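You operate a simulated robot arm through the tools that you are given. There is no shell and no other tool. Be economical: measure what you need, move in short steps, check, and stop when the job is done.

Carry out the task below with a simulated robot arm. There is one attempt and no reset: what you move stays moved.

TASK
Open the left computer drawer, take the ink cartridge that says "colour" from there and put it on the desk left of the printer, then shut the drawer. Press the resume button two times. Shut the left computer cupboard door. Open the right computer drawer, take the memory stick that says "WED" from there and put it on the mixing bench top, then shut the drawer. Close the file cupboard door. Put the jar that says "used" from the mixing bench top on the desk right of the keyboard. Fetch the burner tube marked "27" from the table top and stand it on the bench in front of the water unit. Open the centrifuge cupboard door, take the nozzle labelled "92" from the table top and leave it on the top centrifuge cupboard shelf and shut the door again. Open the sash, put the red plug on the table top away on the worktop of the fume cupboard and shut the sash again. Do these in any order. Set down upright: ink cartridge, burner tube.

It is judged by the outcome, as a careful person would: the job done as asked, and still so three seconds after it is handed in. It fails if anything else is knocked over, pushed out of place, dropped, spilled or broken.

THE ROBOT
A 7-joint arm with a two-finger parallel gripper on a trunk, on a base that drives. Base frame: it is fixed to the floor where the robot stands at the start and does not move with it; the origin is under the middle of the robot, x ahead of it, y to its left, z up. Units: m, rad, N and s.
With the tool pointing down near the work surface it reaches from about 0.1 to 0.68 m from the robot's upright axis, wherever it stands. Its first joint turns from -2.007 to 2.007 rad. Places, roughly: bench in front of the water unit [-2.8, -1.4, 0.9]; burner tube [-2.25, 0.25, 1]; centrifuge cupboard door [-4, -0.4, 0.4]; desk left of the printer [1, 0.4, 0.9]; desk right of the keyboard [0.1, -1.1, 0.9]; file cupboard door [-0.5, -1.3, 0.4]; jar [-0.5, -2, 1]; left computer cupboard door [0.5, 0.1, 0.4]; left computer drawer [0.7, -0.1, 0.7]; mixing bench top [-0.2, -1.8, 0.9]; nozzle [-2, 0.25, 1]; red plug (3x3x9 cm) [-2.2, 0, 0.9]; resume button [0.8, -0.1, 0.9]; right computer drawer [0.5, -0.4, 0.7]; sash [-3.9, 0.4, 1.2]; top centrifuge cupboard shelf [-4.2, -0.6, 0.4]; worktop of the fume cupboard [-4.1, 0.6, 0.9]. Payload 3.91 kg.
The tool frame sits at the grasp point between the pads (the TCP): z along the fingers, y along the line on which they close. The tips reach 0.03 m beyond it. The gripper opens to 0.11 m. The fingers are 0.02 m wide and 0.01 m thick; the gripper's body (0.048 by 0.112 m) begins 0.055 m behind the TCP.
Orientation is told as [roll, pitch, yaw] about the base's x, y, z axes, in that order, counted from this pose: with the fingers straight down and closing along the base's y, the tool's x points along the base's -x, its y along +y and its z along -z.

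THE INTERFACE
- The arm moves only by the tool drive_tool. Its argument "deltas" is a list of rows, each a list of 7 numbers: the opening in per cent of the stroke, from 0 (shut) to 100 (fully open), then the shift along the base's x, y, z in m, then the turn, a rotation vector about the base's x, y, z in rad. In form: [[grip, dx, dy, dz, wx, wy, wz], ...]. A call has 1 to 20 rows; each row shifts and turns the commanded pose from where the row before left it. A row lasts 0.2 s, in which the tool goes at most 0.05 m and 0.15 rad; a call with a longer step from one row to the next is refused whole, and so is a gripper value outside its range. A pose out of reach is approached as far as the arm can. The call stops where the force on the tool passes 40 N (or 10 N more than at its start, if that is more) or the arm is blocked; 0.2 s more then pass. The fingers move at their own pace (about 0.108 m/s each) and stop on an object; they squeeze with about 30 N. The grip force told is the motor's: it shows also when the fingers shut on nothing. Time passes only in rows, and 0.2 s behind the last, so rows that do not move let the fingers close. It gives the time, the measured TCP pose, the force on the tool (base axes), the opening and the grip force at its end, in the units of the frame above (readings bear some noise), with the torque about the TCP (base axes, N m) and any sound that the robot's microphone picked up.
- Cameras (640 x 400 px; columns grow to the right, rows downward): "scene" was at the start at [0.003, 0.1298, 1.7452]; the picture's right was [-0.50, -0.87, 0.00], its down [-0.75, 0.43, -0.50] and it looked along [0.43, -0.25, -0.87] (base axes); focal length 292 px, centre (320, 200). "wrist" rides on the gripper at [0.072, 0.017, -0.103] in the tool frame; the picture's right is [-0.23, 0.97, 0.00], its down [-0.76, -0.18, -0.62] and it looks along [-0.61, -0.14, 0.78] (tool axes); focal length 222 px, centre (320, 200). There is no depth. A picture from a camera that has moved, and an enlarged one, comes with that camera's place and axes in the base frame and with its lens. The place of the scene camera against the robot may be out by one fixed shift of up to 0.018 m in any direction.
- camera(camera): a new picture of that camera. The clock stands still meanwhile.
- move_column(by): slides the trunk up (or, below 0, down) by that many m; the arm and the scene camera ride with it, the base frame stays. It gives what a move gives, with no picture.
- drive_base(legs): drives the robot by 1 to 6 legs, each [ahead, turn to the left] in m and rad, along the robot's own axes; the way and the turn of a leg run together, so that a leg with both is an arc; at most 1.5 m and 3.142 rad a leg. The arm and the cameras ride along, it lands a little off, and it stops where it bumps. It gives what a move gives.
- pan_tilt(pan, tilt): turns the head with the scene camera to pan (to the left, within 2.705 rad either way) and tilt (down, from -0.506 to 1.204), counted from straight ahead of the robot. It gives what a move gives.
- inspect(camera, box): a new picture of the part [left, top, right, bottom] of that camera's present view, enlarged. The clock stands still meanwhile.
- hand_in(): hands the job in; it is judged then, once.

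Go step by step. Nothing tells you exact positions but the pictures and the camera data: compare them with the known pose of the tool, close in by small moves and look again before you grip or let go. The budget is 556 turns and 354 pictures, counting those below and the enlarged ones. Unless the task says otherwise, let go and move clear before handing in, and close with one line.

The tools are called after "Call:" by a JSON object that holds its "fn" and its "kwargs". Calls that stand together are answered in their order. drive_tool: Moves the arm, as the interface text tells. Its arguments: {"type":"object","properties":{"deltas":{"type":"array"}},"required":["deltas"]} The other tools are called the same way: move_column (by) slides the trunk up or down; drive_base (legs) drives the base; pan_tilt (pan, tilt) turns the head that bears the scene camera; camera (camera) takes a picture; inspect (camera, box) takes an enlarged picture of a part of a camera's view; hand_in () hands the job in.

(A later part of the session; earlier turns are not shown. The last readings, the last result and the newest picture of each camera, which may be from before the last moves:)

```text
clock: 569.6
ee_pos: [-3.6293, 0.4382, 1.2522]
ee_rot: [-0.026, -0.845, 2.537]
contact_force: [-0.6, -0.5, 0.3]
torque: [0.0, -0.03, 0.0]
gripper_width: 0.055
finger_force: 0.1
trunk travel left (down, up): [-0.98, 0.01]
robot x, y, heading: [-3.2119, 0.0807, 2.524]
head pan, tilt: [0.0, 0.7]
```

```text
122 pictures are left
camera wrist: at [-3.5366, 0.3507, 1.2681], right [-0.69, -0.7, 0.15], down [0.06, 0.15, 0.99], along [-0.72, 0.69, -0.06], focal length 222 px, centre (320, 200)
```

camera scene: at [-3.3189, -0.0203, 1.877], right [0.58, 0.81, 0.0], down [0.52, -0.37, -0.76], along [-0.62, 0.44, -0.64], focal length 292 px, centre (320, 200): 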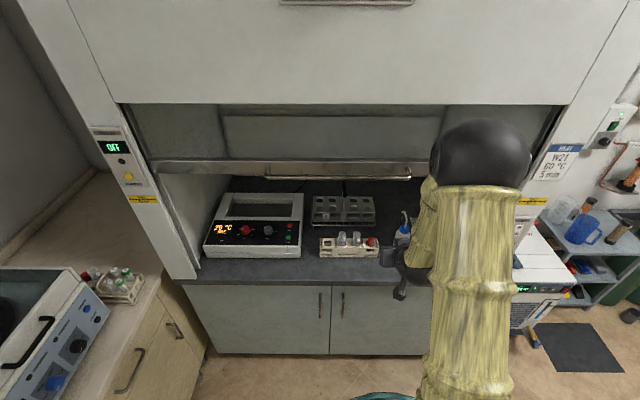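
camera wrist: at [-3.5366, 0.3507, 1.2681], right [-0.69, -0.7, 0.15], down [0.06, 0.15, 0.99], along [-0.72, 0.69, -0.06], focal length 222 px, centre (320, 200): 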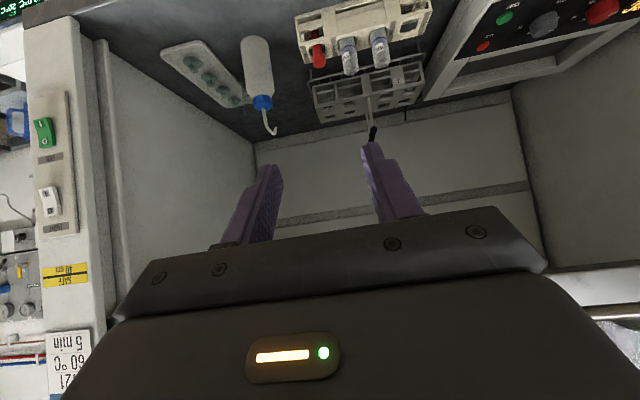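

The worktop gap between hotplate and small rack looks usable. Now I fetch the red plug from the table's end.

Call:
{"fn": "drive_base", "kwargs": {"legs": [[0, 3.14], [0.87, 0], [0, 1.571]]}}

Call:
{"fn": "pan_tilt", "kwargs": {"pan": 0.0, "tilt": 1.0}}

Call:
{"fn": "camera", "kwargs": {"camera": "scene"}}

Call:
{"fn": "camera", "kwargs": {"camera": "wrist"}}

```text
clock: 585.4
ee_pos: [-2.1487, -0.009, 1.253]
ee_rot: [-0.029, -0.843, 0.97]
contact_force: [0.4, -0.6, -0.8]
torque: [-0.01, -0.02, 0.0]
gripper_width: 0.0547
finger_force: 0.1
trunk travel left (down, up): [-0.98, 0.01]
robot x, y, heading: [-2.5089, -0.4228, 0.958]
head pan, tilt: [0.0, 0.7]
```

```text
clock: 586.2
ee_pos: [-2.15, -0.0096, 1.2533]
ee_rot: [-0.029, -0.843, 0.972]
contact_force: [-0.9, 0.4, -0.5]
torque: [0.02, 0.01, 0.01]
gripper_width: 0.0551
finger_force: 0.1
trunk travel left (down, up): [-0.98, 0.01]
robot x, y, heading: [-2.5076, -0.4241, 0.96]
head pan, tilt: [0.0, 1.0]
```

```text
121 pictures are left
camera scene: at [-2.6219, -0.3164, 1.8537], right [0.82, -0.58, 0.0], down [-0.49, -0.69, -0.54], along [0.31, 0.44, -0.84], focal length 292 px, centre (320, 200)
```

scene: 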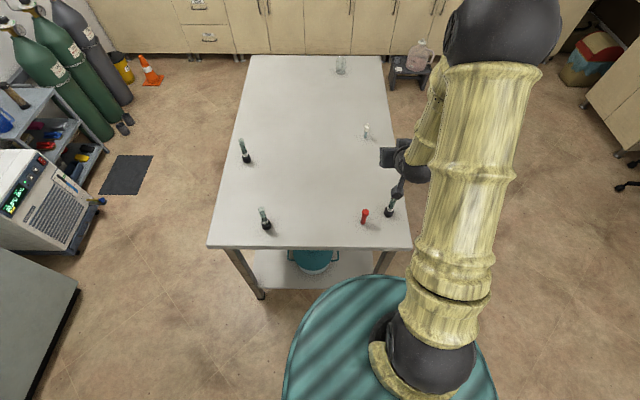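

```text
120 pictures are left
camera wrist: at [-2.2372, -0.1011, 1.268], right [-0.71, 0.69, 0.15], down [0.15, -0.06, 0.99], along [0.69, 0.72, -0.06], focal length 222 px, centre (320, 200)
```

wrist: 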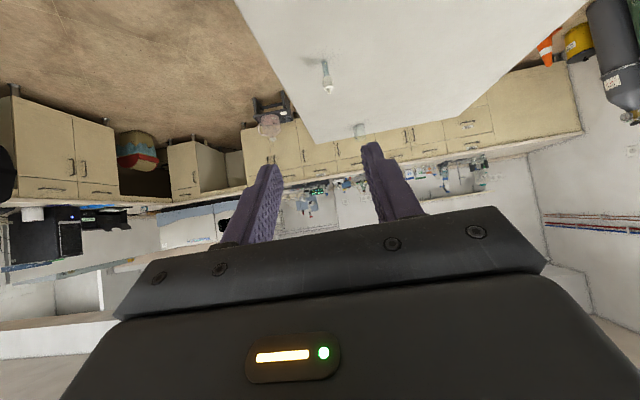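

Call:
{"fn": "drive_tool", "kwargs": {"deltas": [[55, -0.0295, -0.022, -0.03, 0, 0, 0], [55, -0.0295, -0.022, -0.03, 0, 0, 0], [55, -0.0295, -0.022, -0.03, 0, 0, 0], [55, -0.0295, -0.022, -0.03, 0, 0, 0], [55, 0, 0, -0.04, 0, 0, 0]]}}

Call:
{"fn": "camera", "kwargs": {"camera": "wrist"}}

Call:
{"fn": "inspect", "kwargs": {"camera": "scene", "box": [330, 170, 430, 260]}}

```text
clock: 587.4
ee_pos: [-2.2371, -0.0565, 1.0708]
ee_rot: [-0.028, -0.846, 0.97]
contact_force: [0.4, 0.2, 0.0]
torque: [-0.04, 0.03, 0.01]
gripper_width: 0.0602
finger_force: 0.0
out of reach, approached as far as the arm can: row 2, 3, 4
trunk travel left (down, up): [-0.98, 0.01]
robot x, y, heading: [-2.5112, -0.4203, 0.953]
head pan, tilt: [0.0, 1.0]
```

```text
119 pictures are left
camera wrist: at [-2.3241, -0.1495, 1.0854], right [-0.71, 0.69, 0.15], down [0.15, -0.06, 0.99], along [0.69, 0.72, -0.06], focal length 222 px, centre (320, 200)
```

wrist: 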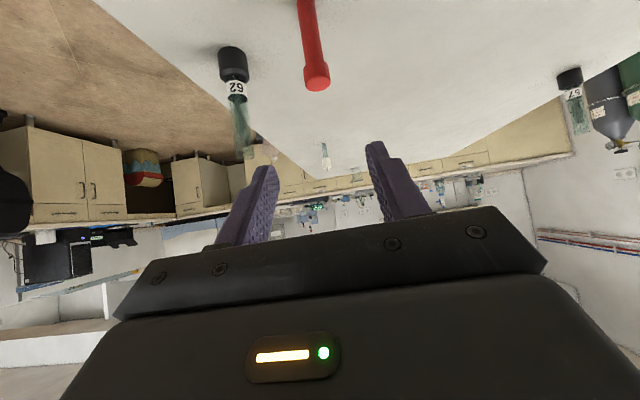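

```text
4.44 times, centred on (380, 215) of scene
camera zoom: at [-2.6207, -0.3154, 1.8537], right [0.82, -0.58, 0.0], down [-0.49, -0.69, -0.54], along [0.31, 0.44, -0.84], focal length 1297 px, centre (53, 133)
```

zoom: 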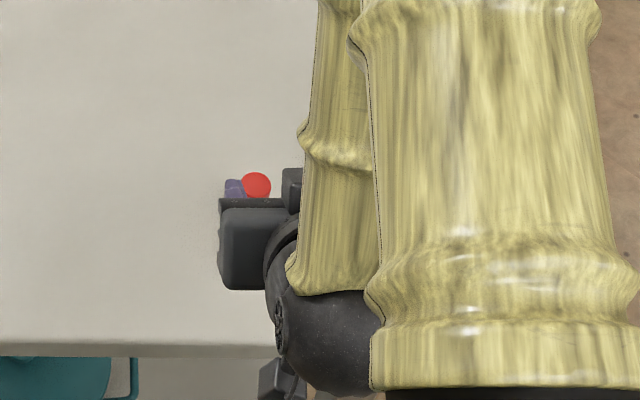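

Call:
{"fn": "drive_tool", "kwargs": {"deltas": [[55, 0.0185, 0.028, 0, 0, 0, 0], [55, 0.0185, 0.028, 0, 0, 0, 0], [55, 0, 0, -0.035, 0, 0, 0], [55, 0, 0, -0.035, 0, 0, 0]]}}

Call:
{"fn": "camera", "kwargs": {"camera": "wrist"}}

```text
clock: 588.4
ee_pos: [-2.1992, -0.0016, 1.0026]
ee_rot: [-0.029, -0.845, 0.97]
contact_force: [-0.8, 0.1, 0.1]
torque: [0.02, 0.0, 0.01]
gripper_width: 0.0607
finger_force: 0.0
trunk travel left (down, up): [-0.98, 0.01]
robot x, y, heading: [-2.5074, -0.4225, 0.955]
head pan, tilt: [0.0, 1.0]
```

```text
117 pictures are left
camera wrist: at [-2.2873, -0.0944, 1.018], right [-0.71, 0.69, 0.15], down [0.15, -0.06, 0.99], along [0.69, 0.72, -0.06], focal length 222 px, centre (320, 200)
```

wrist: 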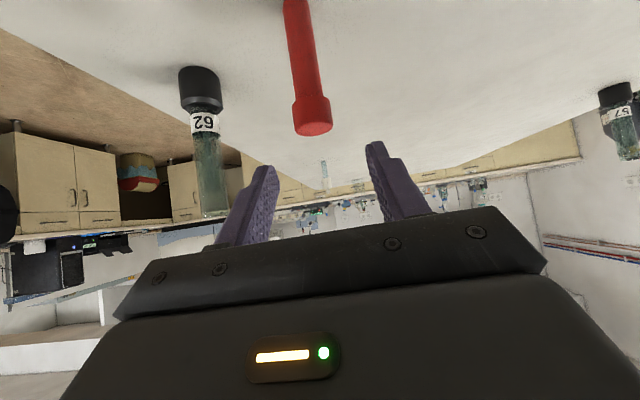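

Call:
{"fn": "drive_tool", "kwargs": {"deltas": [[55, 0, 0.001, -0.03, 0, 0, 0], [55, 0, 0, -0.03, 0, 0, 0], [55, 0, 0, -0.018, 0, 0, 0]]}}

Call:
{"fn": "camera", "kwargs": {"camera": "wrist"}}

```text
clock: 589.2
ee_pos: [-2.2, -0.0001, 0.9234]
ee_rot: [-0.031, -0.845, 0.97]
contact_force: [0.7, 0.3, -0.8]
torque: [-0.03, 0.01, 0.0]
gripper_width: 0.0604
finger_force: 0.1
trunk travel left (down, up): [-0.98, 0.01]
robot x, y, heading: [-2.5103, -0.4221, 0.957]
head pan, tilt: [0.0, 1.0]
```

```text
116 pictures are left
camera wrist: at [-2.2867, -0.0933, 0.9381], right [-0.71, 0.69, 0.15], down [0.15, -0.06, 0.99], along [0.69, 0.72, -0.06], focal length 222 px, centre (320, 200)
```

wrist: 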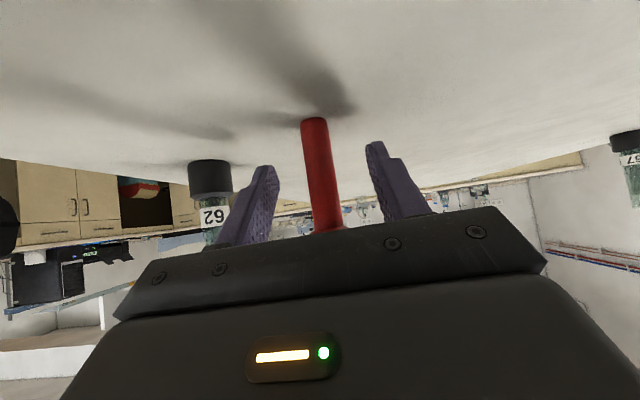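

Call:
{"fn": "drive_tool", "kwargs": {"deltas": [[0, 0, 0, 0, 0, 0, 0], [0, 0, 0, 0, 0, 0, 0], [0, 0, 0, 0, 0, 0, 0], [0, 0, 0, 0.03, 0, 0, 0], [0, 0, 0, 0.04, 0, 0, 0], [0, 0, 0, 0.04, 0, 0, 0], [0, 0, 0, 0.04, 0, 0, 0]]}}

Call:
{"fn": "camera", "kwargs": {"camera": "wrist"}}

```text
clock: 590.8
ee_pos: [-2.1997, -0.0029, 1.0747]
ee_rot: [-0.03, -0.843, 0.97]
contact_force: [-0.6, -0.1, 0.5]
torque: [-0.01, -0.01, 0.0]
gripper_width: 0.0163
finger_force: 30.1
trunk travel left (down, up): [-0.98, 0.01]
robot x, y, heading: [-2.5072, -0.419, 0.95]
head pan, tilt: [0.0, 1.0]
```

```text
115 pictures are left
camera wrist: at [-2.2859, -0.0951, 1.0907], right [-0.71, 0.69, 0.15], down [0.15, -0.06, 0.99], along [0.69, 0.72, -0.06], focal length 222 px, centre (320, 200)
```

wrist: 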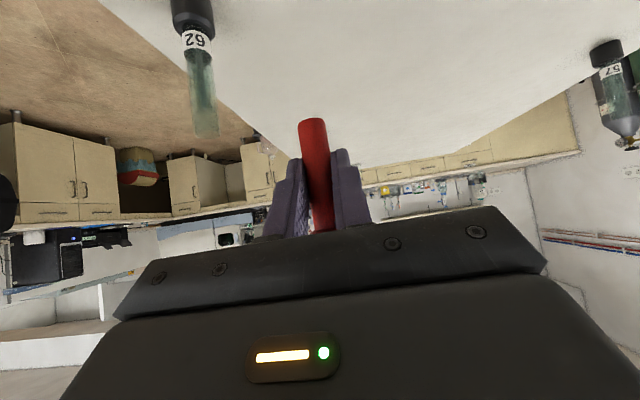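

Plug held. I lift a bit more and drive to the fume cupboard.

Call:
{"fn": "drive_tool", "kwargs": {"deltas": [[0, 0, 0, 0.04, 0, 0, 0], [0, 0, 0, 0.03, 0, 0, 0]]}}

Call:
{"fn": "drive_base", "kwargs": {"legs": [[0, 1.571], [0.92, 0]]}}

Call:
{"fn": "pan_tilt", "kwargs": {"pan": 0.1, "tilt": 0.8}}

Call:
{"fn": "camera", "kwargs": {"camera": "scene"}}

Call:
{"fn": "camera", "kwargs": {"camera": "wrist"}}

```text
clock: 591.4
ee_pos: [-2.2, -0.0009, 1.1458]
ee_rot: [-0.029, -0.844, 0.971]
contact_force: [0.0, -0.1, -0.8]
torque: [0.03, -0.03, 0.01]
gripper_width: 0.016
finger_force: 29.7
trunk travel left (down, up): [-0.98, 0.01]
robot x, y, heading: [-2.5075, -0.4227, 0.959]
head pan, tilt: [0.0, 1.0]
```

```text
clock: 600.0
ee_pos: [-3.6772, 0.4301, 1.146]
ee_rot: [-0.029, -0.842, 2.528]
contact_force: [-0.1, 0.3, -0.4]
torque: [-0.01, -0.04, 0.02]
gripper_width: 0.0159
finger_force: 29.4
trunk travel left (down, up): [-0.98, 0.01]
robot x, y, heading: [-3.2569, 0.1151, 2.511]
head pan, tilt: [0.0, 1.0]
```

```text
clock: 600.8
ee_pos: [-3.6764, 0.4293, 1.1472]
ee_rot: [-0.028, -0.843, 2.529]
contact_force: [-0.1, -1.3, -0.4]
torque: [-0.03, 0.01, -0.03]
gripper_width: 0.0161
finger_force: 29.8
trunk travel left (down, up): [-0.98, 0.01]
robot x, y, heading: [-3.2578, 0.1155, 2.51]
head pan, tilt: [0.099, 0.799]
```

```text
114 pictures are left
camera scene: at [-3.3649, 0.0075, 1.8687], right [0.5, 0.86, 0.0], down [0.62, -0.36, -0.7], along [-0.6, 0.35, -0.72], focal length 292 px, centre (320, 200)
```

scene: 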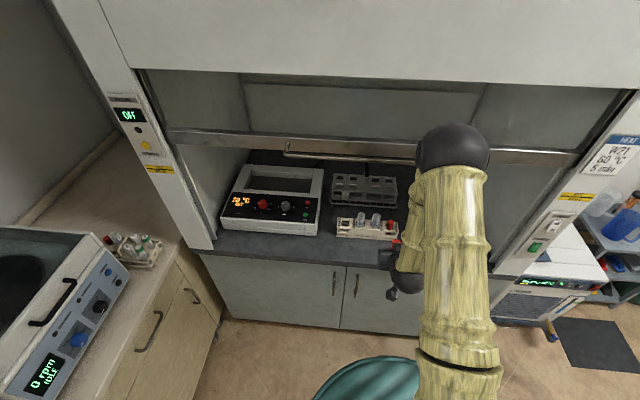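

```text
113 pictures are left
camera wrist: at [-3.5854, 0.3405, 1.1621], right [-0.7, -0.7, 0.15], down [0.06, 0.15, 0.99], along [-0.71, 0.7, -0.06], focal length 222 px, centre (320, 200)
```

wrist: 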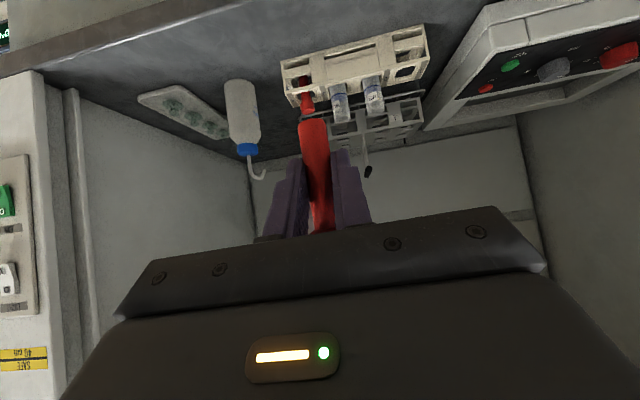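

Call:
{"fn": "drive_tool", "kwargs": {"deltas": [[0, -0.0238, -0.0334, -0.02, 0, 0, 0], [0, -0.0238, -0.0334, -0.02, 0, 0, 0], [0, -0.0238, -0.0334, -0.02, 0, 0, 0], [0, -0.0238, -0.0334, -0.02, 0, 0, 0], [0, -0.0238, -0.0334, -0.01, 0, 0, 0]]}}

Call:
{"fn": "camera", "kwargs": {"camera": "wrist"}}

Call:
{"fn": "inspect", "kwargs": {"camera": "scene", "box": [210, 150, 420, 290]}}

```text
clock: 602.0
ee_pos: [-3.7952, 0.2597, 1.0574]
ee_rot: [-0.031, -0.847, 2.533]
contact_force: [0.2, -0.6, 0.1]
torque: [0.03, -0.02, 0.01]
gripper_width: 0.0161
finger_force: 30.1
trunk travel left (down, up): [-0.98, 0.01]
robot x, y, heading: [-3.2587, 0.1176, 2.513]
head pan, tilt: [0.099, 0.799]
```

```text
112 pictures are left
camera wrist: at [-3.7053, 0.1725, 1.0724], right [-0.7, -0.7, 0.15], down [0.06, 0.15, 0.99], along [-0.71, 0.7, -0.06], focal length 222 px, centre (320, 200)
```

wrist: 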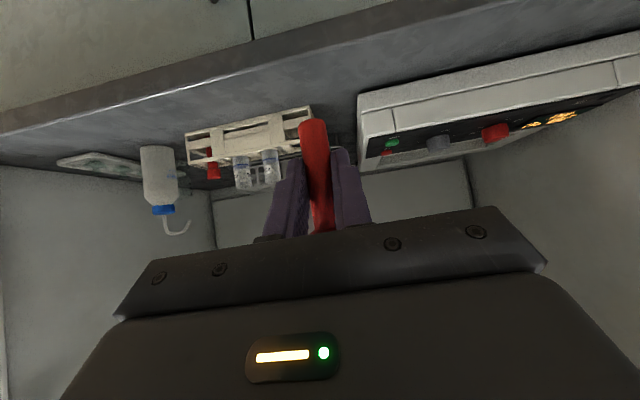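

```text
2.86 times, centred on (315, 220) of scene
camera zoom: at [-3.366, 0.0051, 1.8685], right [0.5, 0.86, 0.0], down [0.62, -0.36, -0.7], along [-0.6, 0.35, -0.72], focal length 834 px, centre (334, 143)
```

zoom: 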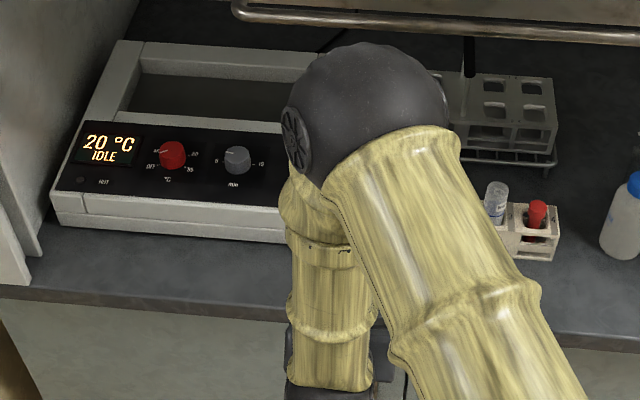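

The gap between hotplate and small rack is about 7.5 cm wide, centred near l -2.003. I lower and advance in line with it.

Call:
{"fn": "drive_tool", "kwargs": {"deltas": [[0, 0, 0, -0.04, 0, 0, 0], [0, 0, 0, -0.035, 0, 0, 0], [0, -0.0339, 0.0222, 0, 0, 0, 0], [0, -0.0339, 0.0222, 0, 0, 0, 0], [0, -0.0339, 0.0222, 0, 0, 0, 0]]}}

Call:
{"fn": "camera", "kwargs": {"camera": "wrist"}}

```text
clock: 603.1
ee_pos: [-3.8987, 0.3296, 0.98]
ee_rot: [-0.03, -0.841, 2.529]
contact_force: [0.1, -0.4, 0.6]
torque: [0.01, -0.01, 0.0]
gripper_width: 0.0159
finger_force: 30.0
trunk travel left (down, up): [-0.98, 0.01]
robot x, y, heading: [-3.2577, 0.1167, 2.511]
head pan, tilt: [0.099, 0.799]
```

```text
110 pictures are left
camera wrist: at [-3.8071, 0.2412, 0.9973], right [-0.7, -0.7, 0.15], down [0.06, 0.15, 0.99], along [-0.71, 0.7, -0.06], focal length 222 px, centre (320, 200)
```

wrist: 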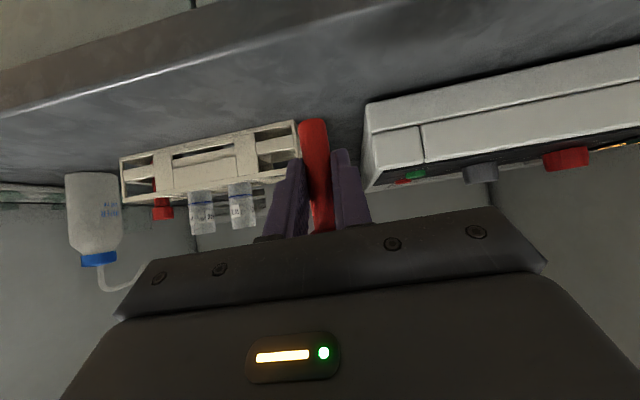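

Call:
{"fn": "drive_tool", "kwargs": {"deltas": [[0, -0.034, 0.0213, 0, 0, 0, 0], [0, -0.034, 0.0213, 0, 0, 0, 0], [0, -0.034, 0.0213, -0.01, 0, 0, 0]]}}

Call:
{"fn": "camera", "kwargs": {"camera": "wrist"}}

```text
clock: 604.0
ee_pos: [-4.0016, 0.3886, 0.9698]
ee_rot: [-0.03, -0.84, 2.531]
contact_force: [0.2, 0.4, -0.3]
torque: [-0.03, -0.04, 0.01]
gripper_width: 0.016
finger_force: 30.0
trunk travel left (down, up): [-0.98, 0.01]
robot x, y, heading: [-3.2574, 0.112, 2.515]
head pan, tilt: [0.099, 0.799]
```

```text
109 pictures are left
camera wrist: at [-3.9103, 0.3007, 0.985], right [-0.7, -0.7, 0.15], down [0.06, 0.15, 0.99], along [-0.71, 0.7, -0.07], focal length 222 px, centre (320, 200)
```

wrist: 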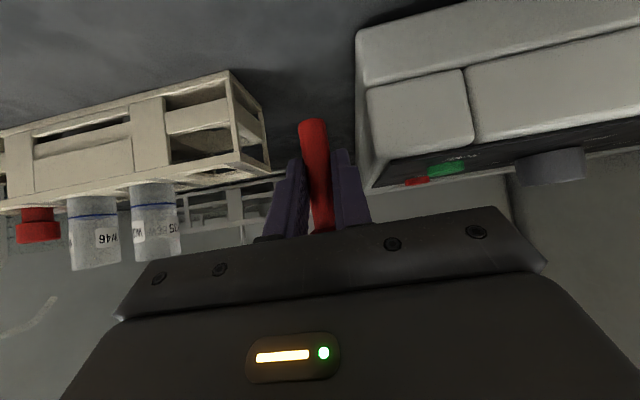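

Call:
{"fn": "drive_tool", "kwargs": {"deltas": [[0, 0.0029, 0.0041, -0.012, 0, 0, 0], [0, 0, 0, -0.006, 0, 0, 0], [0, 0, 0, -0.004, 0, 0, 0]]}}

```text
clock: 604.8
ee_pos: [-3.9953, 0.3965, 0.9493]
ee_rot: [-0.031, -0.842, 2.528]
contact_force: [0.1, -0.1, 0.2]
torque: [-0.03, 0.02, 0.0]
gripper_width: 0.016
finger_force: 29.5
trunk travel left (down, up): [-0.98, 0.01]
robot x, y, heading: [-3.2615, 0.1154, 2.512]
head pan, tilt: [0.099, 0.799]
```

Call:
{"fn": "drive_tool", "kwargs": {"deltas": [[0, 0, 0, -0.004, 0, 0, 0], [0, 0, 0, -0.004, 0, 0, 0], [0, 0, 0, -0.004, 0, 0, 0]]}}

Call:
{"fn": "camera", "kwargs": {"camera": "wrist"}}

```text
clock: 605.5
ee_pos: [-3.9958, 0.3955, 0.9391]
ee_rot: [-0.027, -0.842, 2.529]
contact_force: [0.0, -0.1, -0.1]
torque: [-0.03, 0.0, -0.01]
gripper_width: 0.016
finger_force: 29.6
trunk travel left (down, up): [-0.98, 0.01]
robot x, y, heading: [-3.2611, 0.1167, 2.518]
head pan, tilt: [0.099, 0.799]
```

```text
108 pictures are left
camera wrist: at [-3.9052, 0.3081, 0.9529], right [-0.7, -0.7, 0.15], down [0.06, 0.15, 0.99], along [-0.71, 0.7, -0.06], focal length 222 px, centre (320, 200)
```

wrist: 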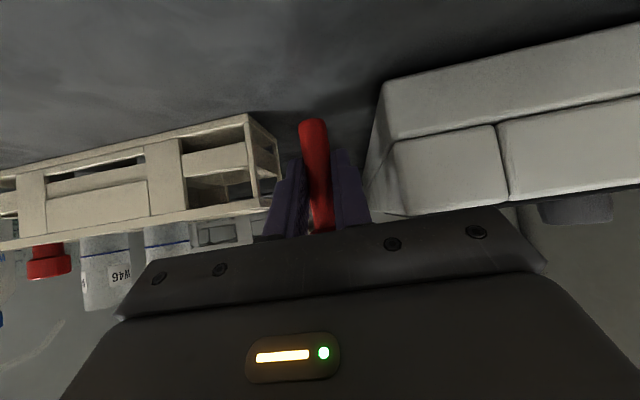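

Call:
{"fn": "drive_tool", "kwargs": {"deltas": [[0, 0, 0, -0.003, 0, 0, 0], [0, 0, 0, -0.003, 0, 0, 0], [0, 0, 0, -0.003, 0, 0, 0], [0, 0, 0, -0.003, 0, 0, 0]]}}

```text
clock: 606.5
ee_pos: [-3.9968, 0.395, 0.926]
ee_rot: [-0.03, -0.844, 2.529]
contact_force: [1.0, -0.1, 0.3]
torque: [-0.01, 0.02, -0.02]
gripper_width: 0.0161
finger_force: 30.3
trunk travel left (down, up): [-0.98, 0.01]
robot x, y, heading: [-3.2576, 0.1174, 2.51]
head pan, tilt: [0.099, 0.799]
```

Call:
{"fn": "drive_tool", "kwargs": {"deltas": [[0, 0, 0, -0.003, 0, 0, 0], [0, 0, 0, -0.003, 0, 0, 0], [0, 0, 0, -0.003, 0, 0, 0]]}}

Call:
{"fn": "camera", "kwargs": {"camera": "wrist"}}

```text
clock: 607.4
ee_pos: [-3.996, 0.3963, 0.9225]
ee_rot: [-0.026, -0.851, 2.528]
contact_force: [4.4, 0.6, 25.7]
torque: [0.19, 0.02, -0.06]
gripper_width: 0.016
finger_force: 29.8
trunk travel left (down, up): [-0.98, 0.01]
robot x, y, heading: [-3.2581, 0.1161, 2.513]
head pan, tilt: [0.099, 0.799]
```

```text
107 pictures are left
camera wrist: at [-3.9059, 0.3076, 0.9369], right [-0.7, -0.7, 0.15], down [0.07, 0.15, 0.99], along [-0.71, 0.7, -0.05], focal length 222 px, centre (320, 200)
```

wrist: 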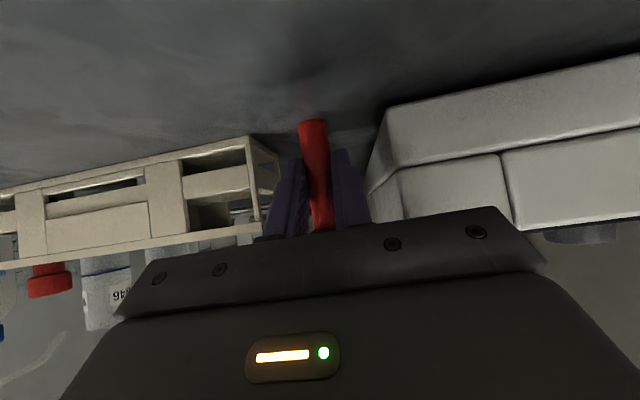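

The plug touches the worktop. I ease off and open only slightly, since neighbours are close, then look.

Call:
{"fn": "drive_tool", "kwargs": {"deltas": [[0, 0, 0, 0.006, 0, 0, 0], [0, 0, 0, 0, 0, 0, 0], [20, 0, 0, 0, 0, 0, 0], [26, 0, 0, 0, 0, 0, 0], [26, 0, 0, 0, 0, 0, 0]]}}

Call:
{"fn": "inspect", "kwargs": {"camera": "wrist", "box": [220, 90, 420, 240]}}

```text
clock: 608.5
ee_pos: [-3.9964, 0.3966, 0.9216]
ee_rot: [-0.031, -0.844, 2.53]
contact_force: [0.2, -0.4, -0.1]
torque: [-0.01, 0.04, 0.02]
gripper_width: 0.0286
finger_force: 0.0
trunk travel left (down, up): [-0.98, 0.01]
robot x, y, heading: [-3.2627, 0.1128, 2.514]
head pan, tilt: [0.099, 0.799]
```

```text
2.67 times, centred on (320, 165) of wrist
camera zoom: at [-3.9056, 0.3078, 0.9379], right [-0.7, -0.7, 0.15], down [0.06, 0.15, 0.99], along [-0.71, 0.7, -0.06], focal length 592 px, centre (320, 293)
```

zoom: 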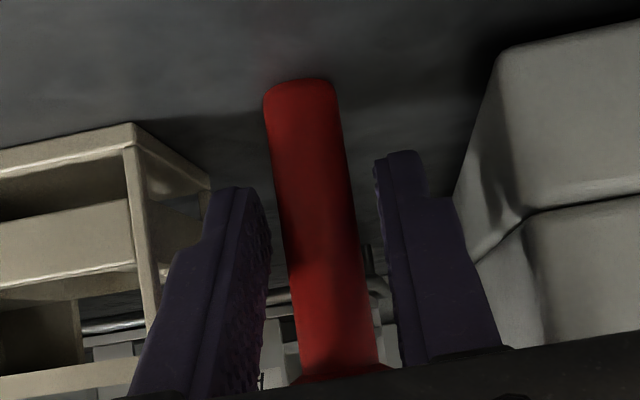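

Free with clearance both sides. I withdraw straight back.

Call:
{"fn": "drive_tool", "kwargs": {"deltas": [[26, 0.0122, -0.0087, 0, 0, 0, 0], [26, 0.0163, -0.0116, 0, 0, 0, 0], [26, 0.0244, -0.0174, 0, 0, 0, 0], [26, 0.0244, -0.0174, 0, 0, 0, 0], [26, 0.0244, -0.0174, 0, 0, 0, 0], [26, 0.0244, -0.0174, 0, 0, 0, 0]]}}

Call:
{"fn": "camera", "kwargs": {"camera": "wrist"}}

```text
clock: 610.0
ee_pos: [-3.8698, 0.3062, 0.9229]
ee_rot: [-0.03, -0.846, 2.53]
contact_force: [0.1, 0.1, 0.7]
torque: [0.02, -0.01, -0.02]
gripper_width: 0.0285
finger_force: 0.2
trunk travel left (down, up): [-0.98, 0.01]
robot x, y, heading: [-3.258, 0.1127, 2.516]
head pan, tilt: [0.099, 0.799]
```

```text
105 pictures are left
camera wrist: at [-3.7786, 0.218, 0.9389], right [-0.7, -0.7, 0.15], down [0.06, 0.15, 0.99], along [-0.71, 0.7, -0.06], focal length 222 px, centre (320, 200)
```

wrist: 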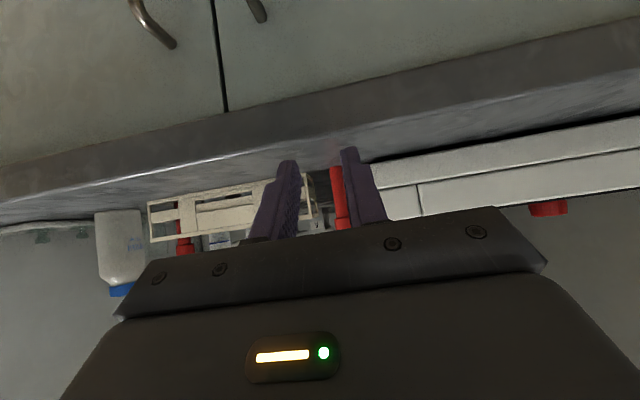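

Plug stays put. I back away, raise, and rotate the gripper for the sash handle again.

Call:
{"fn": "drive_tool", "kwargs": {"deltas": [[30, 0.0305, -0.0218, 0.01, 0, 0, 0], [30, 0.0305, -0.0218, 0.02, 0, 0, 0], [30, 0.0244, -0.0174, 0.035, 0, 0, 0], [30, 0.0, 0.0, 0.045, 0, 0, 0], [30, 0.01, 0.02, 0.04, 0, 0, 0], [40, 0.015, 0.03, 0.03, 0, 0, 0], [40, 0.02, 0.03, 0.03, 0, 0, 0], [40, 0.02, 0.03, 0.03, 0, 0, 0], [40, 0.02, 0.03, 0.03, 0, 0, 0], [40, 0.02, 0.03, 0.03, 0, 0, 0]]}}

Call:
{"fn": "camera", "kwargs": {"camera": "scene"}}

```text
clock: 612.1
ee_pos: [-3.6776, 0.4186, 1.2225]
ee_rot: [-0.027, -0.843, 2.528]
contact_force: [-0.3, -0.3, -0.5]
torque: [-0.03, 0.02, 0.03]
gripper_width: 0.0438
finger_force: 0.1
trunk travel left (down, up): [-0.98, 0.01]
robot x, y, heading: [-3.2577, 0.1187, 2.517]
head pan, tilt: [0.099, 0.799]
```

```text
104 pictures are left
camera scene: at [-3.3622, 0.0087, 1.869], right [0.5, 0.86, 0.0], down [0.62, -0.36, -0.7], along [-0.6, 0.35, -0.72], focal length 292 px, centre (320, 200)
```

scene: 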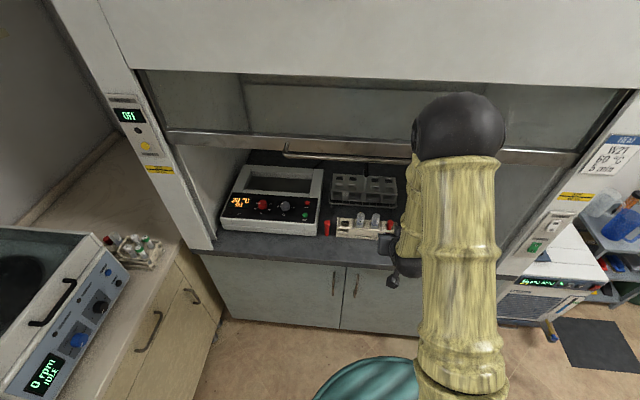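

Call:
{"fn": "drive_base", "kwargs": {"legs": [[-0.08, 0]]}}

Call:
{"fn": "drive_tool", "kwargs": {"deltas": [[40, 0, 0, 0, 0.0874, -0.0653, 0.0921], [40, 0, 0, 0, 0.0874, -0.0653, 0.0921], [40, 0, 0, 0, 0.0874, -0.0653, 0.0921], [40, 0, 0, 0, 0.0874, -0.0653, 0.0921], [40, 0, 0, 0, 0.0874, -0.0653, 0.0921], [40, 0, 0, 0, 0.0874, -0.0653, 0.0921], [40, 0, 0, 0, 0.0874, -0.0653, 0.0921], [40, 0, 0, 0, 0.0874, -0.0653, 0.0921], [40, 0, 0, 0, 0.0874, -0.0653, 0.0921], [40, 0, 0, 0, 0.0874, -0.0653, 0.0921], [40, 0, 0, 0, 0.0874, -0.0653, 0.0921]]}}

Call:
{"fn": "drive_tool", "kwargs": {"deltas": [[40, -0.012, 0.0086, 0.03, 0.0837, 0.1121, 0], [40, -0.012, 0.0086, 0.03, 0.0837, 0.1121, 0], [40, -0.012, 0.0086, 0.03, 0.0837, 0.1121, 0], [40, -0.012, 0.0086, 0.03, 0.0837, 0.1121, 0], [40, -0.012, 0.0086, 0.03, 0.0837, 0.1121, 0], [40, 0, 0, 0.03, 0, 0, 0]]}}

Call:
{"fn": "camera", "kwargs": {"camera": "wrist"}}

```text
clock: 613.2
ee_pos: [-3.613, 0.369, 1.221]
ee_rot: [-0.03, -0.846, 2.529]
contact_force: [0.8, 0.0, 0.4]
torque: [0.05, -0.01, 0.02]
gripper_width: 0.0435
finger_force: 0.0
trunk travel left (down, up): [-0.98, 0.01]
robot x, y, heading: [-3.1935, 0.0706, 2.515]
head pan, tilt: [0.099, 0.799]
```

```text
clock: 615.6
ee_pos: [-3.6146, 0.3708, 1.2208]
ee_rot: [-0.879, 0.031, -2.217]
contact_force: [-0.3, -0.5, 0.9]
torque: [0.01, -0.03, -0.01]
gripper_width: 0.044
finger_force: 0.0
trunk travel left (down, up): [-0.98, 0.01]
robot x, y, heading: [-3.1951, 0.0704, 2.515]
head pan, tilt: [0.099, 0.799]
```

```text
clock: 617.0
ee_pos: [-3.6739, 0.4132, 1.4028]
ee_rot: [-1.58, 0.019, -2.237]
contact_force: [0.9, 0.1, -0.5]
torque: [-0.02, 0.01, -0.02]
gripper_width: 0.0441
finger_force: 0.0
trunk travel left (down, up): [-0.98, 0.01]
robot x, y, heading: [-3.1926, 0.0679, 2.512]
head pan, tilt: [0.099, 0.799]
```

```text
103 pictures are left
camera wrist: at [-3.5484, 0.4065, 1.3873], right [-0.14, -0.16, -0.98], down [0.02, -0.99, 0.16], along [-0.99, 0.0, 0.14], focal length 222 px, centre (320, 200)
```

wrist: 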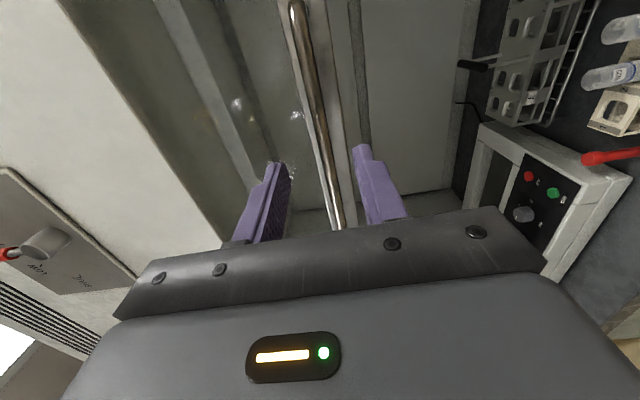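

Call:
{"fn": "drive_tool", "kwargs": {"deltas": [[40, -0.029, 0.0207, 0.001, 0, 0, 0], [40, -0.029, 0.0207, 0.001, 0, 0, 0], [40, -0.029, 0.0207, 0, 0, 0, 0], [0, 0, 0, 0, 0, 0, 0], [0, 0, 0, 0, 0, 0, 0], [0, 0, 0, 0, 0, 0, 0]]}}

Call:
{"fn": "camera", "kwargs": {"camera": "wrist"}}

```text
clock: 618.4
ee_pos: [-3.7632, 0.4784, 1.4043]
ee_rot: [-1.574, 0.021, -2.238]
contact_force: [-7.4, 6.4, 0.9]
torque: [-0.79, 0.59, -0.01]
gripper_width: 0.0137
finger_force: 44.8
trunk travel left (down, up): [-0.98, 0.01]
robot x, y, heading: [-3.1974, 0.07, 2.515]
head pan, tilt: [0.099, 0.799]
```

```text
102 pictures are left
camera wrist: at [-3.6373, 0.4721, 1.3886], right [-0.13, -0.16, -0.98], down [0.02, -0.99, 0.16], along [-0.99, 0.0, 0.13], focal length 222 px, centre (320, 200)
```

wrist: 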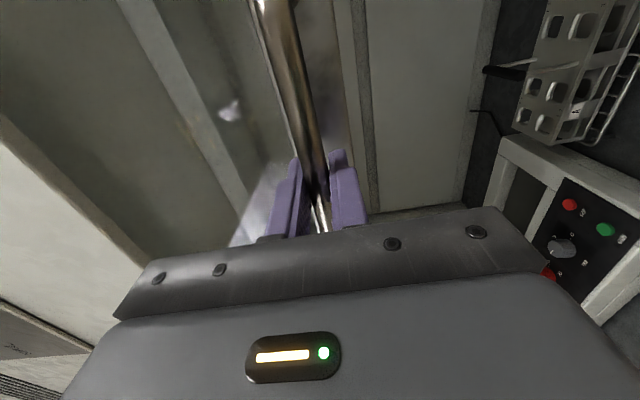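

Gripped. I lower the sash.

Call:
{"fn": "drive_tool", "kwargs": {"deltas": [[0, 0, 0, -0.02, 0, 0, 0], [0, 0, 0, -0.035, 0, 0, 0], [0, 0, 0, -0.035, 0, 0, 0], [0, 0, 0, -0.035, 0, 0, 0], [0, 0, 0, -0.035, 0, 0, 0], [0, 0, 0, -0.035, 0, 0, 0], [0, 0, 0, -0.035, 0, 0, 0]]}}

Call:
{"fn": "camera", "kwargs": {"camera": "scene"}}

```text
clock: 620.0
ee_pos: [-3.764, 0.4794, 1.1684]
ee_rot: [-1.568, 0.018, -2.239]
contact_force: [-11.2, 13.5, -5.5]
torque: [-0.76, 0.39, 0.14]
gripper_width: 0.0136
finger_force: 44.6
trunk travel left (down, up): [-0.98, 0.01]
robot x, y, heading: [-3.1928, 0.0712, 2.519]
head pan, tilt: [0.099, 0.799]
```

```text
101 pictures are left
camera scene: at [-3.3035, -0.0355, 1.8686], right [0.51, 0.86, 0.0], down [0.62, -0.36, -0.7], along [-0.6, 0.35, -0.72], focal length 292 px, centre (320, 200)
```

scene: 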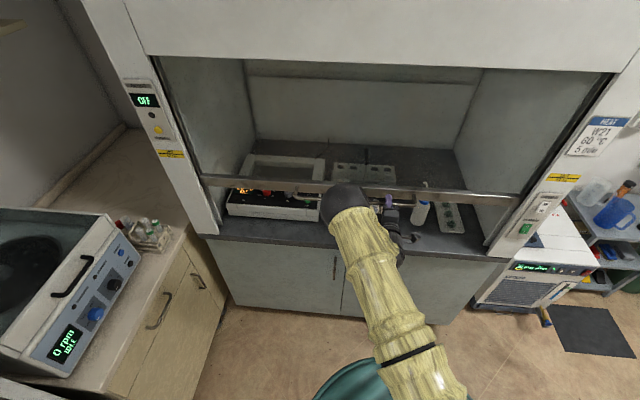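

Call:
{"fn": "drive_tool", "kwargs": {"deltas": [[0, 0, 0, -0.035, 0, 0, 0], [0, 0, 0, -0.035, 0, 0, 0], [0, 0, 0, -0.035, 0, 0, 0], [0, 0, 0, -0.035, 0, 0, 0], [0, 0, 0, -0.03, 0, 0, 0], [0, 0, 0, -0.025, 0, 0, 0], [0, 0, 0, -0.015, 0, 0, 0], [0, 0, 0, -0.01, 0, 0, 0], [0, 0, 0, -0.005, 0, 0, 0]]}}

Call:
{"fn": "camera", "kwargs": {"camera": "scene"}}

```text
clock: 622.0
ee_pos: [-3.7625, 0.4786, 0.9479]
ee_rot: [-1.573, 0.019, -2.24]
contact_force: [-6.5, 27.8, 4.4]
torque: [-0.73, 0.54, 0.18]
gripper_width: 0.0138
finger_force: 45.1
trunk travel left (down, up): [-0.98, 0.01]
robot x, y, heading: [-3.1959, 0.071, 2.512]
head pan, tilt: [0.099, 0.799]
```

```text
100 pictures are left
camera scene: at [-3.3012, -0.0342, 1.869], right [0.51, 0.86, 0.0], down [0.62, -0.36, -0.7], along [-0.6, 0.35, -0.72], focal length 292 px, centre (320, 200)
```

scene: 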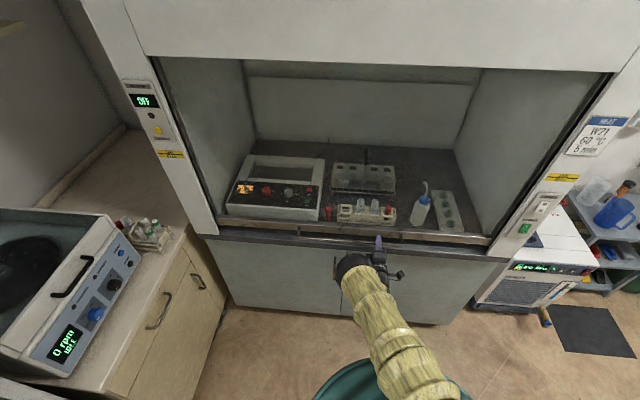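

Call:
{"fn": "drive_tool", "kwargs": {"deltas": [[0, 0, 0, -0.005, 0, 0, 0], [0, 0, 0, -0.004, 0, 0, 0], [0, 0, 0, -0.004, 0, 0, 0]]}}

Call:
{"fn": "inspect", "kwargs": {"camera": "scene", "box": [190, 160, 520, 270]}}

```text
clock: 622.8
ee_pos: [-3.7625, 0.4782, 0.9351]
ee_rot: [-1.577, 0.019, -2.239]
contact_force: [-3.9, 29.2, 5.0]
torque: [-0.71, 0.6, 0.36]
gripper_width: 0.0138
finger_force: 45.1
trunk travel left (down, up): [-0.98, 0.01]
robot x, y, heading: [-3.1952, 0.068, 2.51]
head pan, tilt: [0.099, 0.799]
```

```text
1.94 times, centred on (355, 215) of scene
camera zoom: at [-3.3008, -0.0339, 1.8691], right [0.51, 0.86, 0.0], down [0.62, -0.36, -0.7], along [-0.6, 0.35, -0.72], focal length 566 px, centre (252, 171)
```

zoom: 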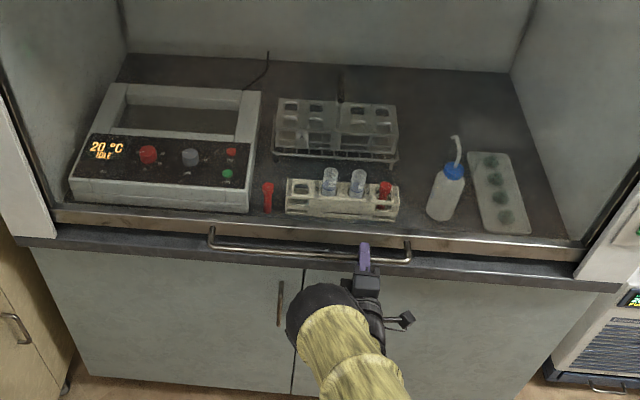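

Call:
{"fn": "drive_tool", "kwargs": {"deltas": [[0, 0, 0, -0.005, 0, 0, 0], [0, 0, 0, -0.005, 0, 0, 0], [0, 0, 0, -0.005, 0, 0, 0]]}}

Call:
{"fn": "camera", "kwargs": {"camera": "wrist"}}

```text
clock: 623.6
ee_pos: [-3.7627, 0.4791, 0.9238]
ee_rot: [-1.582, 0.015, -2.237]
contact_force: [0.7, 28.4, 20.4]
torque: [-0.72, 0.55, -0.17]
gripper_width: 0.0137
finger_force: 44.8
trunk travel left (down, up): [-0.98, 0.01]
robot x, y, heading: [-3.197, 0.0684, 2.517]
head pan, tilt: [0.099, 0.799]
```

```text
98 pictures are left
camera wrist: at [-3.6366, 0.471, 0.9078], right [-0.14, -0.16, -0.98], down [0.02, -0.99, 0.16], along [-0.99, 0.01, 0.14], focal length 222 px, centre (320, 200)
```

wrist: 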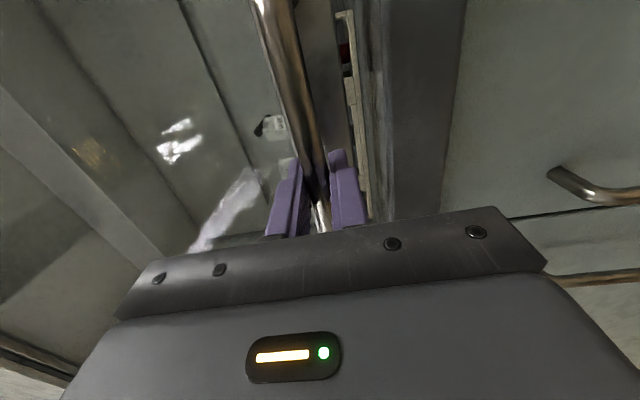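

A small gap under the rail may remain. I press down a little more until it stops.

Call:
{"fn": "drive_tool", "kwargs": {"deltas": [[0, 0, 0, -0.006, 0, 0, 0], [0, 0, 0, -0.006, 0, 0, 0], [0, 0, 0, -0.006, 0, 0, 0]]}}

Call:
{"fn": "camera", "kwargs": {"camera": "wrist"}}

```text
clock: 624.4
ee_pos: [-3.7839, 0.4756, 0.931]
ee_rot: [-1.618, -0.005, -2.235]
contact_force: [35.5, -7.4, -0.5]
torque: [0.16, -0.11, 0.64]
gripper_width: 0.0134
finger_force: 45.2
trunk travel left (down, up): [-0.98, 0.01]
robot x, y, heading: [-3.1942, 0.0695, 2.511]
head pan, tilt: [0.099, 0.799]
```

```text
97 pictures are left
camera wrist: at [-3.658, 0.4684, 0.9096], right [-0.18, -0.15, -0.97], down [0.03, -0.99, 0.15], along [-0.98, 0.0, 0.18], focal length 222 px, centre (320, 200)
```

wrist: 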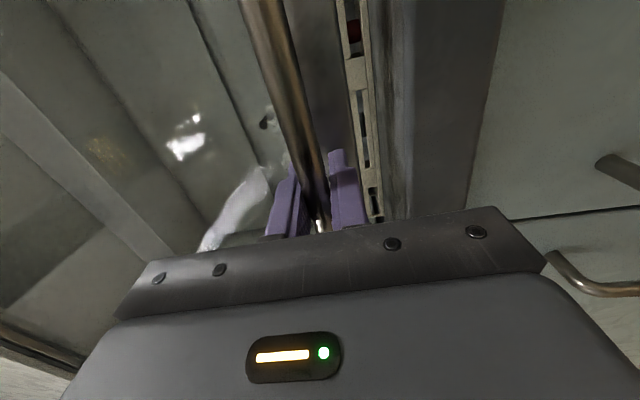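

The sash is at its lower stop. I relax the force, open, and withdraw.

Call:
{"fn": "drive_tool", "kwargs": {"deltas": [[0, 0.01, -0.007, 0.0, 0, 0, 0], [30, 0, 0, 0, 0, 0, 0], [50, 0, 0, 0, 0, 0, 0], [50, 0, 0, 0, 0, 0, 0]]}}

Call:
{"fn": "camera", "kwargs": {"camera": "wrist"}}

```text
clock: 625.6
ee_pos: [-3.7698, 0.4802, 0.9289]
ee_rot: [-1.619, 0.008, -2.245]
contact_force: [0.5, 0.1, -0.4]
torque: [-0.02, 0.0, -0.02]
gripper_width: 0.0551
finger_force: 0.2
trunk travel left (down, up): [-0.98, 0.01]
robot x, y, heading: [-3.1949, 0.0711, 2.513]
head pan, tilt: [0.099, 0.799]
stopped in row 4: the arm was blocked; the commanded pose is now the measured one
```

```text
96 pictures are left
camera wrist: at [-3.6446, 0.4725, 0.9086], right [-0.17, -0.14, -0.97], down [0.02, -0.99, 0.14], along [-0.98, 0.01, 0.17], focal length 222 px, centre (320, 200)
```

wrist: 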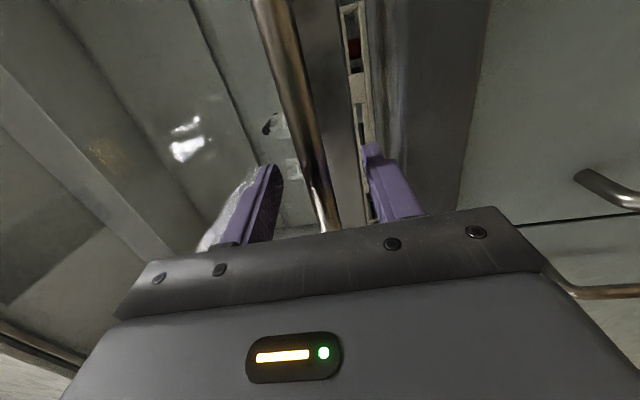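

Call:
{"fn": "drive_tool", "kwargs": {"deltas": [[50, 0.0244, -0.0174, 0, 0, 0, 0], [50, 0.0244, -0.0174, 0, 0, 0, 0], [50, 0.0244, -0.0174, 0, 0, 0, 0], [50, 0.0244, -0.0174, 0, 0, 0, 0]]}}

Call:
{"fn": "camera", "kwargs": {"camera": "wrist"}}

Call:
{"fn": "camera", "kwargs": {"camera": "scene"}}

```text
clock: 626.6
ee_pos: [-3.6711, 0.4135, 0.9286]
ee_rot: [-1.623, 0.006, -2.247]
contact_force: [0.8, -0.5, 0.4]
torque: [-0.02, -0.02, -0.03]
gripper_width: 0.0551
finger_force: 0.0
trunk travel left (down, up): [-0.98, 0.01]
robot x, y, heading: [-3.1902, 0.0654, 2.516]
head pan, tilt: [0.099, 0.799]
```

```text
95 pictures are left
camera wrist: at [-3.5464, 0.4047, 0.908], right [-0.18, -0.14, -0.97], down [0.01, -0.99, 0.14], along [-0.98, 0.01, 0.18], focal length 222 px, centre (320, 200)
```

wrist: 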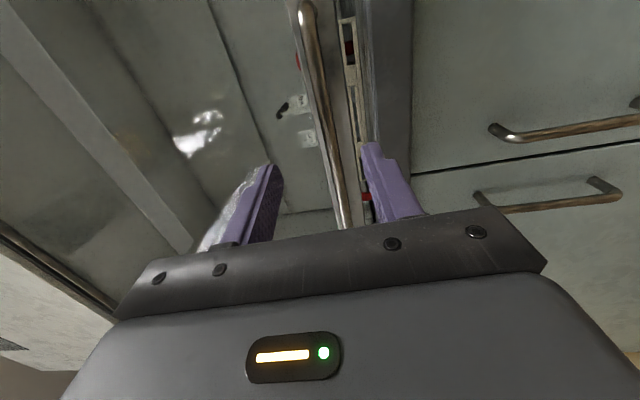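

```text
94 pictures are left
camera scene: at [-3.3004, -0.0392, 1.8688], right [0.51, 0.86, 0.0], down [0.62, -0.36, -0.7], along [-0.6, 0.35, -0.72], focal length 292 px, centre (320, 200)
```

scene: 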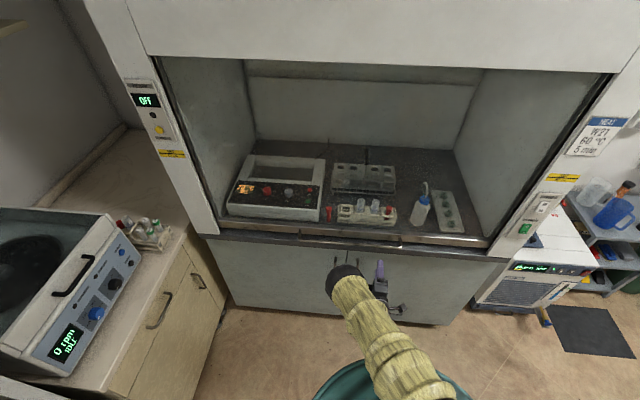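

Call:
{"fn": "drive_base", "kwargs": {"legs": [[-0.15, 0]]}}

Call:
{"fn": "camera", "kwargs": {"camera": "wrist"}}

Call:
{"fn": "inspect", "kwargs": {"camera": "scene", "box": [190, 120, 530, 300]}}

```text
clock: 628.0
ee_pos: [-3.5531, 0.3224, 0.9281]
ee_rot: [-1.622, 0.003, -2.244]
contact_force: [-0.3, 0.6, 1.0]
torque: [-0.02, 0.01, 0.01]
gripper_width: 0.0549
finger_force: 0.0
trunk travel left (down, up): [-0.98, 0.01]
robot x, y, heading: [-3.0727, -0.0181, 2.516]
head pan, tilt: [0.099, 0.799]
```

```text
93 pictures are left
camera wrist: at [-3.427, 0.3141, 0.9082], right [-0.18, -0.14, -0.97], down [0.02, -0.99, 0.14], along [-0.98, 0.01, 0.18], focal length 222 px, centre (320, 200)
```

wrist: 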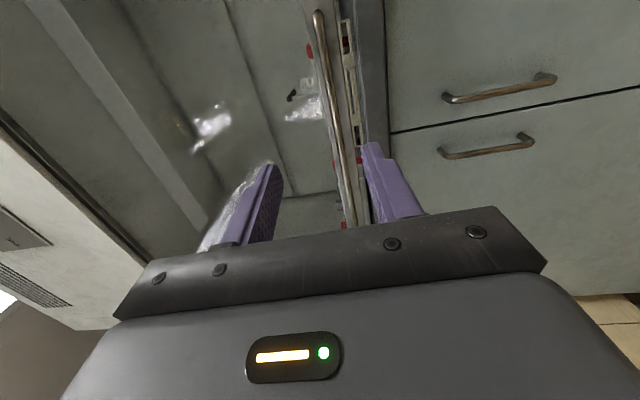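

```text
1.88 times, centred on (360, 210) of scene
camera zoom: at [-3.178, -0.1283, 1.8688], right [0.5, 0.86, 0.0], down [0.62, -0.36, -0.7], along [-0.6, 0.35, -0.72], focal length 550 px, centre (245, 181)
```

zoom: 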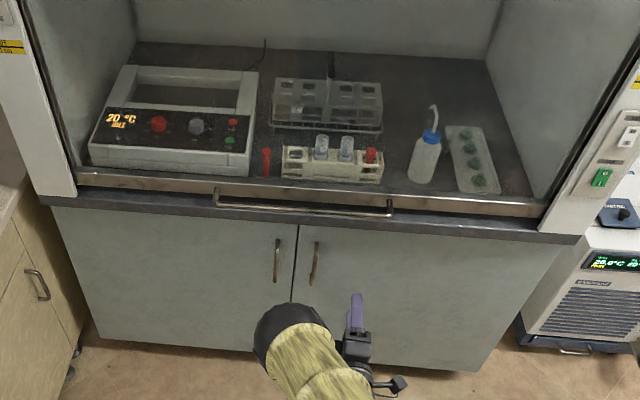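

To be sure the sash is fully down, I'll press on the bar from above with closed fingers.

Call:
{"fn": "drive_base", "kwargs": {"legs": [[0.15, 0]]}}

Call:
{"fn": "drive_tool", "kwargs": {"deltas": [[0, 0, 0, 0.03, 0, 0, 0], [0, 0, 0, 0.02, 0, 0, 0], [0, -0.0244, 0.0174, 0, 0, 0, 0], [0, -0.0244, 0.0174, 0, 0, 0, 0], [0, -0.0244, 0.0174, 0, 0, 0, 0], [0, -0.0122, 0.0087, 0, 0, 0, 0]]}}

Call:
{"fn": "camera", "kwargs": {"camera": "wrist"}}

```text
clock: 629.4
ee_pos: [-3.6727, 0.4123, 0.927]
ee_rot: [-1.619, 0.004, -2.248]
contact_force: [-0.2, -0.1, 0.2]
torque: [0.01, -0.02, 0.02]
gripper_width: 0.055
finger_force: 0.0
trunk travel left (down, up): [-0.98, 0.01]
robot x, y, heading: [-3.1929, 0.0704, 2.508]
head pan, tilt: [0.099, 0.799]
```

```text
clock: 630.8
ee_pos: [-3.7585, 0.4711, 0.9793]
ee_rot: [-1.62, 0.004, -2.247]
contact_force: [-0.2, -0.3, -1.3]
torque: [-0.01, -0.04, 0.02]
gripper_width: 0.0002
finger_force: 29.7
trunk travel left (down, up): [-0.98, 0.01]
robot x, y, heading: [-3.1921, 0.0679, 2.509]
head pan, tilt: [0.099, 0.799]
```

```text
91 pictures are left
camera wrist: at [-3.6331, 0.464, 0.9586], right [-0.18, -0.14, -0.97], down [0.01, -0.99, 0.14], along [-0.98, 0.01, 0.18], focal length 222 px, centre (320, 200)
```

wrist: 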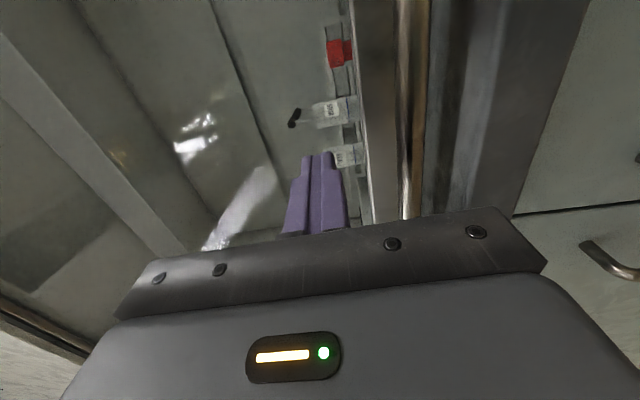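

Call:
{"fn": "drive_tool", "kwargs": {"deltas": [[0, 0, 0, -0.02, 0, 0, 0], [0, 0, 0, -0.01, 0, 0, 0], [0, 0, 0, -0.006, 0, 0, 0], [0, 0, 0, -0.006, 0, 0, 0], [0, 0, 0, -0.006, 0, 0, 0], [0, 0, 0, -0.006, 0, 0, 0]]}}

Call:
{"fn": "camera", "kwargs": {"camera": "wrist"}}

```text
clock: 632.1
ee_pos: [-3.7575, 0.4727, 0.9395]
ee_rot: [-1.644, -0.003, -2.256]
contact_force: [24.2, -9.2, 19.8]
torque: [-0.19, -0.17, 0.1]
gripper_width: 0.0
finger_force: 30.3
trunk travel left (down, up): [-0.98, 0.01]
robot x, y, heading: [-3.1901, 0.0692, 2.508]
head pan, tilt: [0.099, 0.799]
stopped in row 6: the force on the tool passed its limit (the readings are from after the stop); the commanded pose is now the measured one
```

```text
90 pictures are left
camera wrist: at [-3.6337, 0.464, 0.9159], right [-0.2, -0.13, -0.97], down [0.01, -0.99, 0.13], along [-0.98, 0.02, 0.2], focal length 222 px, centre (320, 200)
```

wrist: 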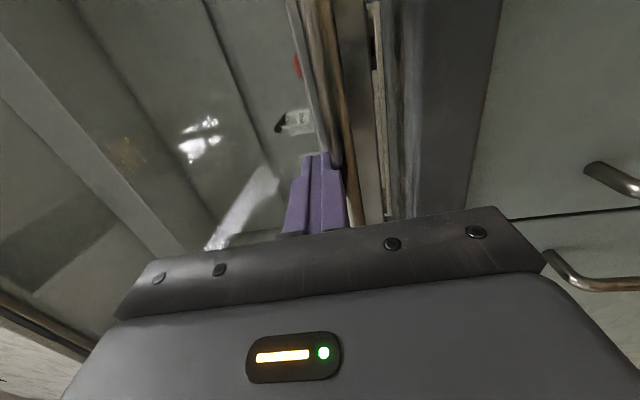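

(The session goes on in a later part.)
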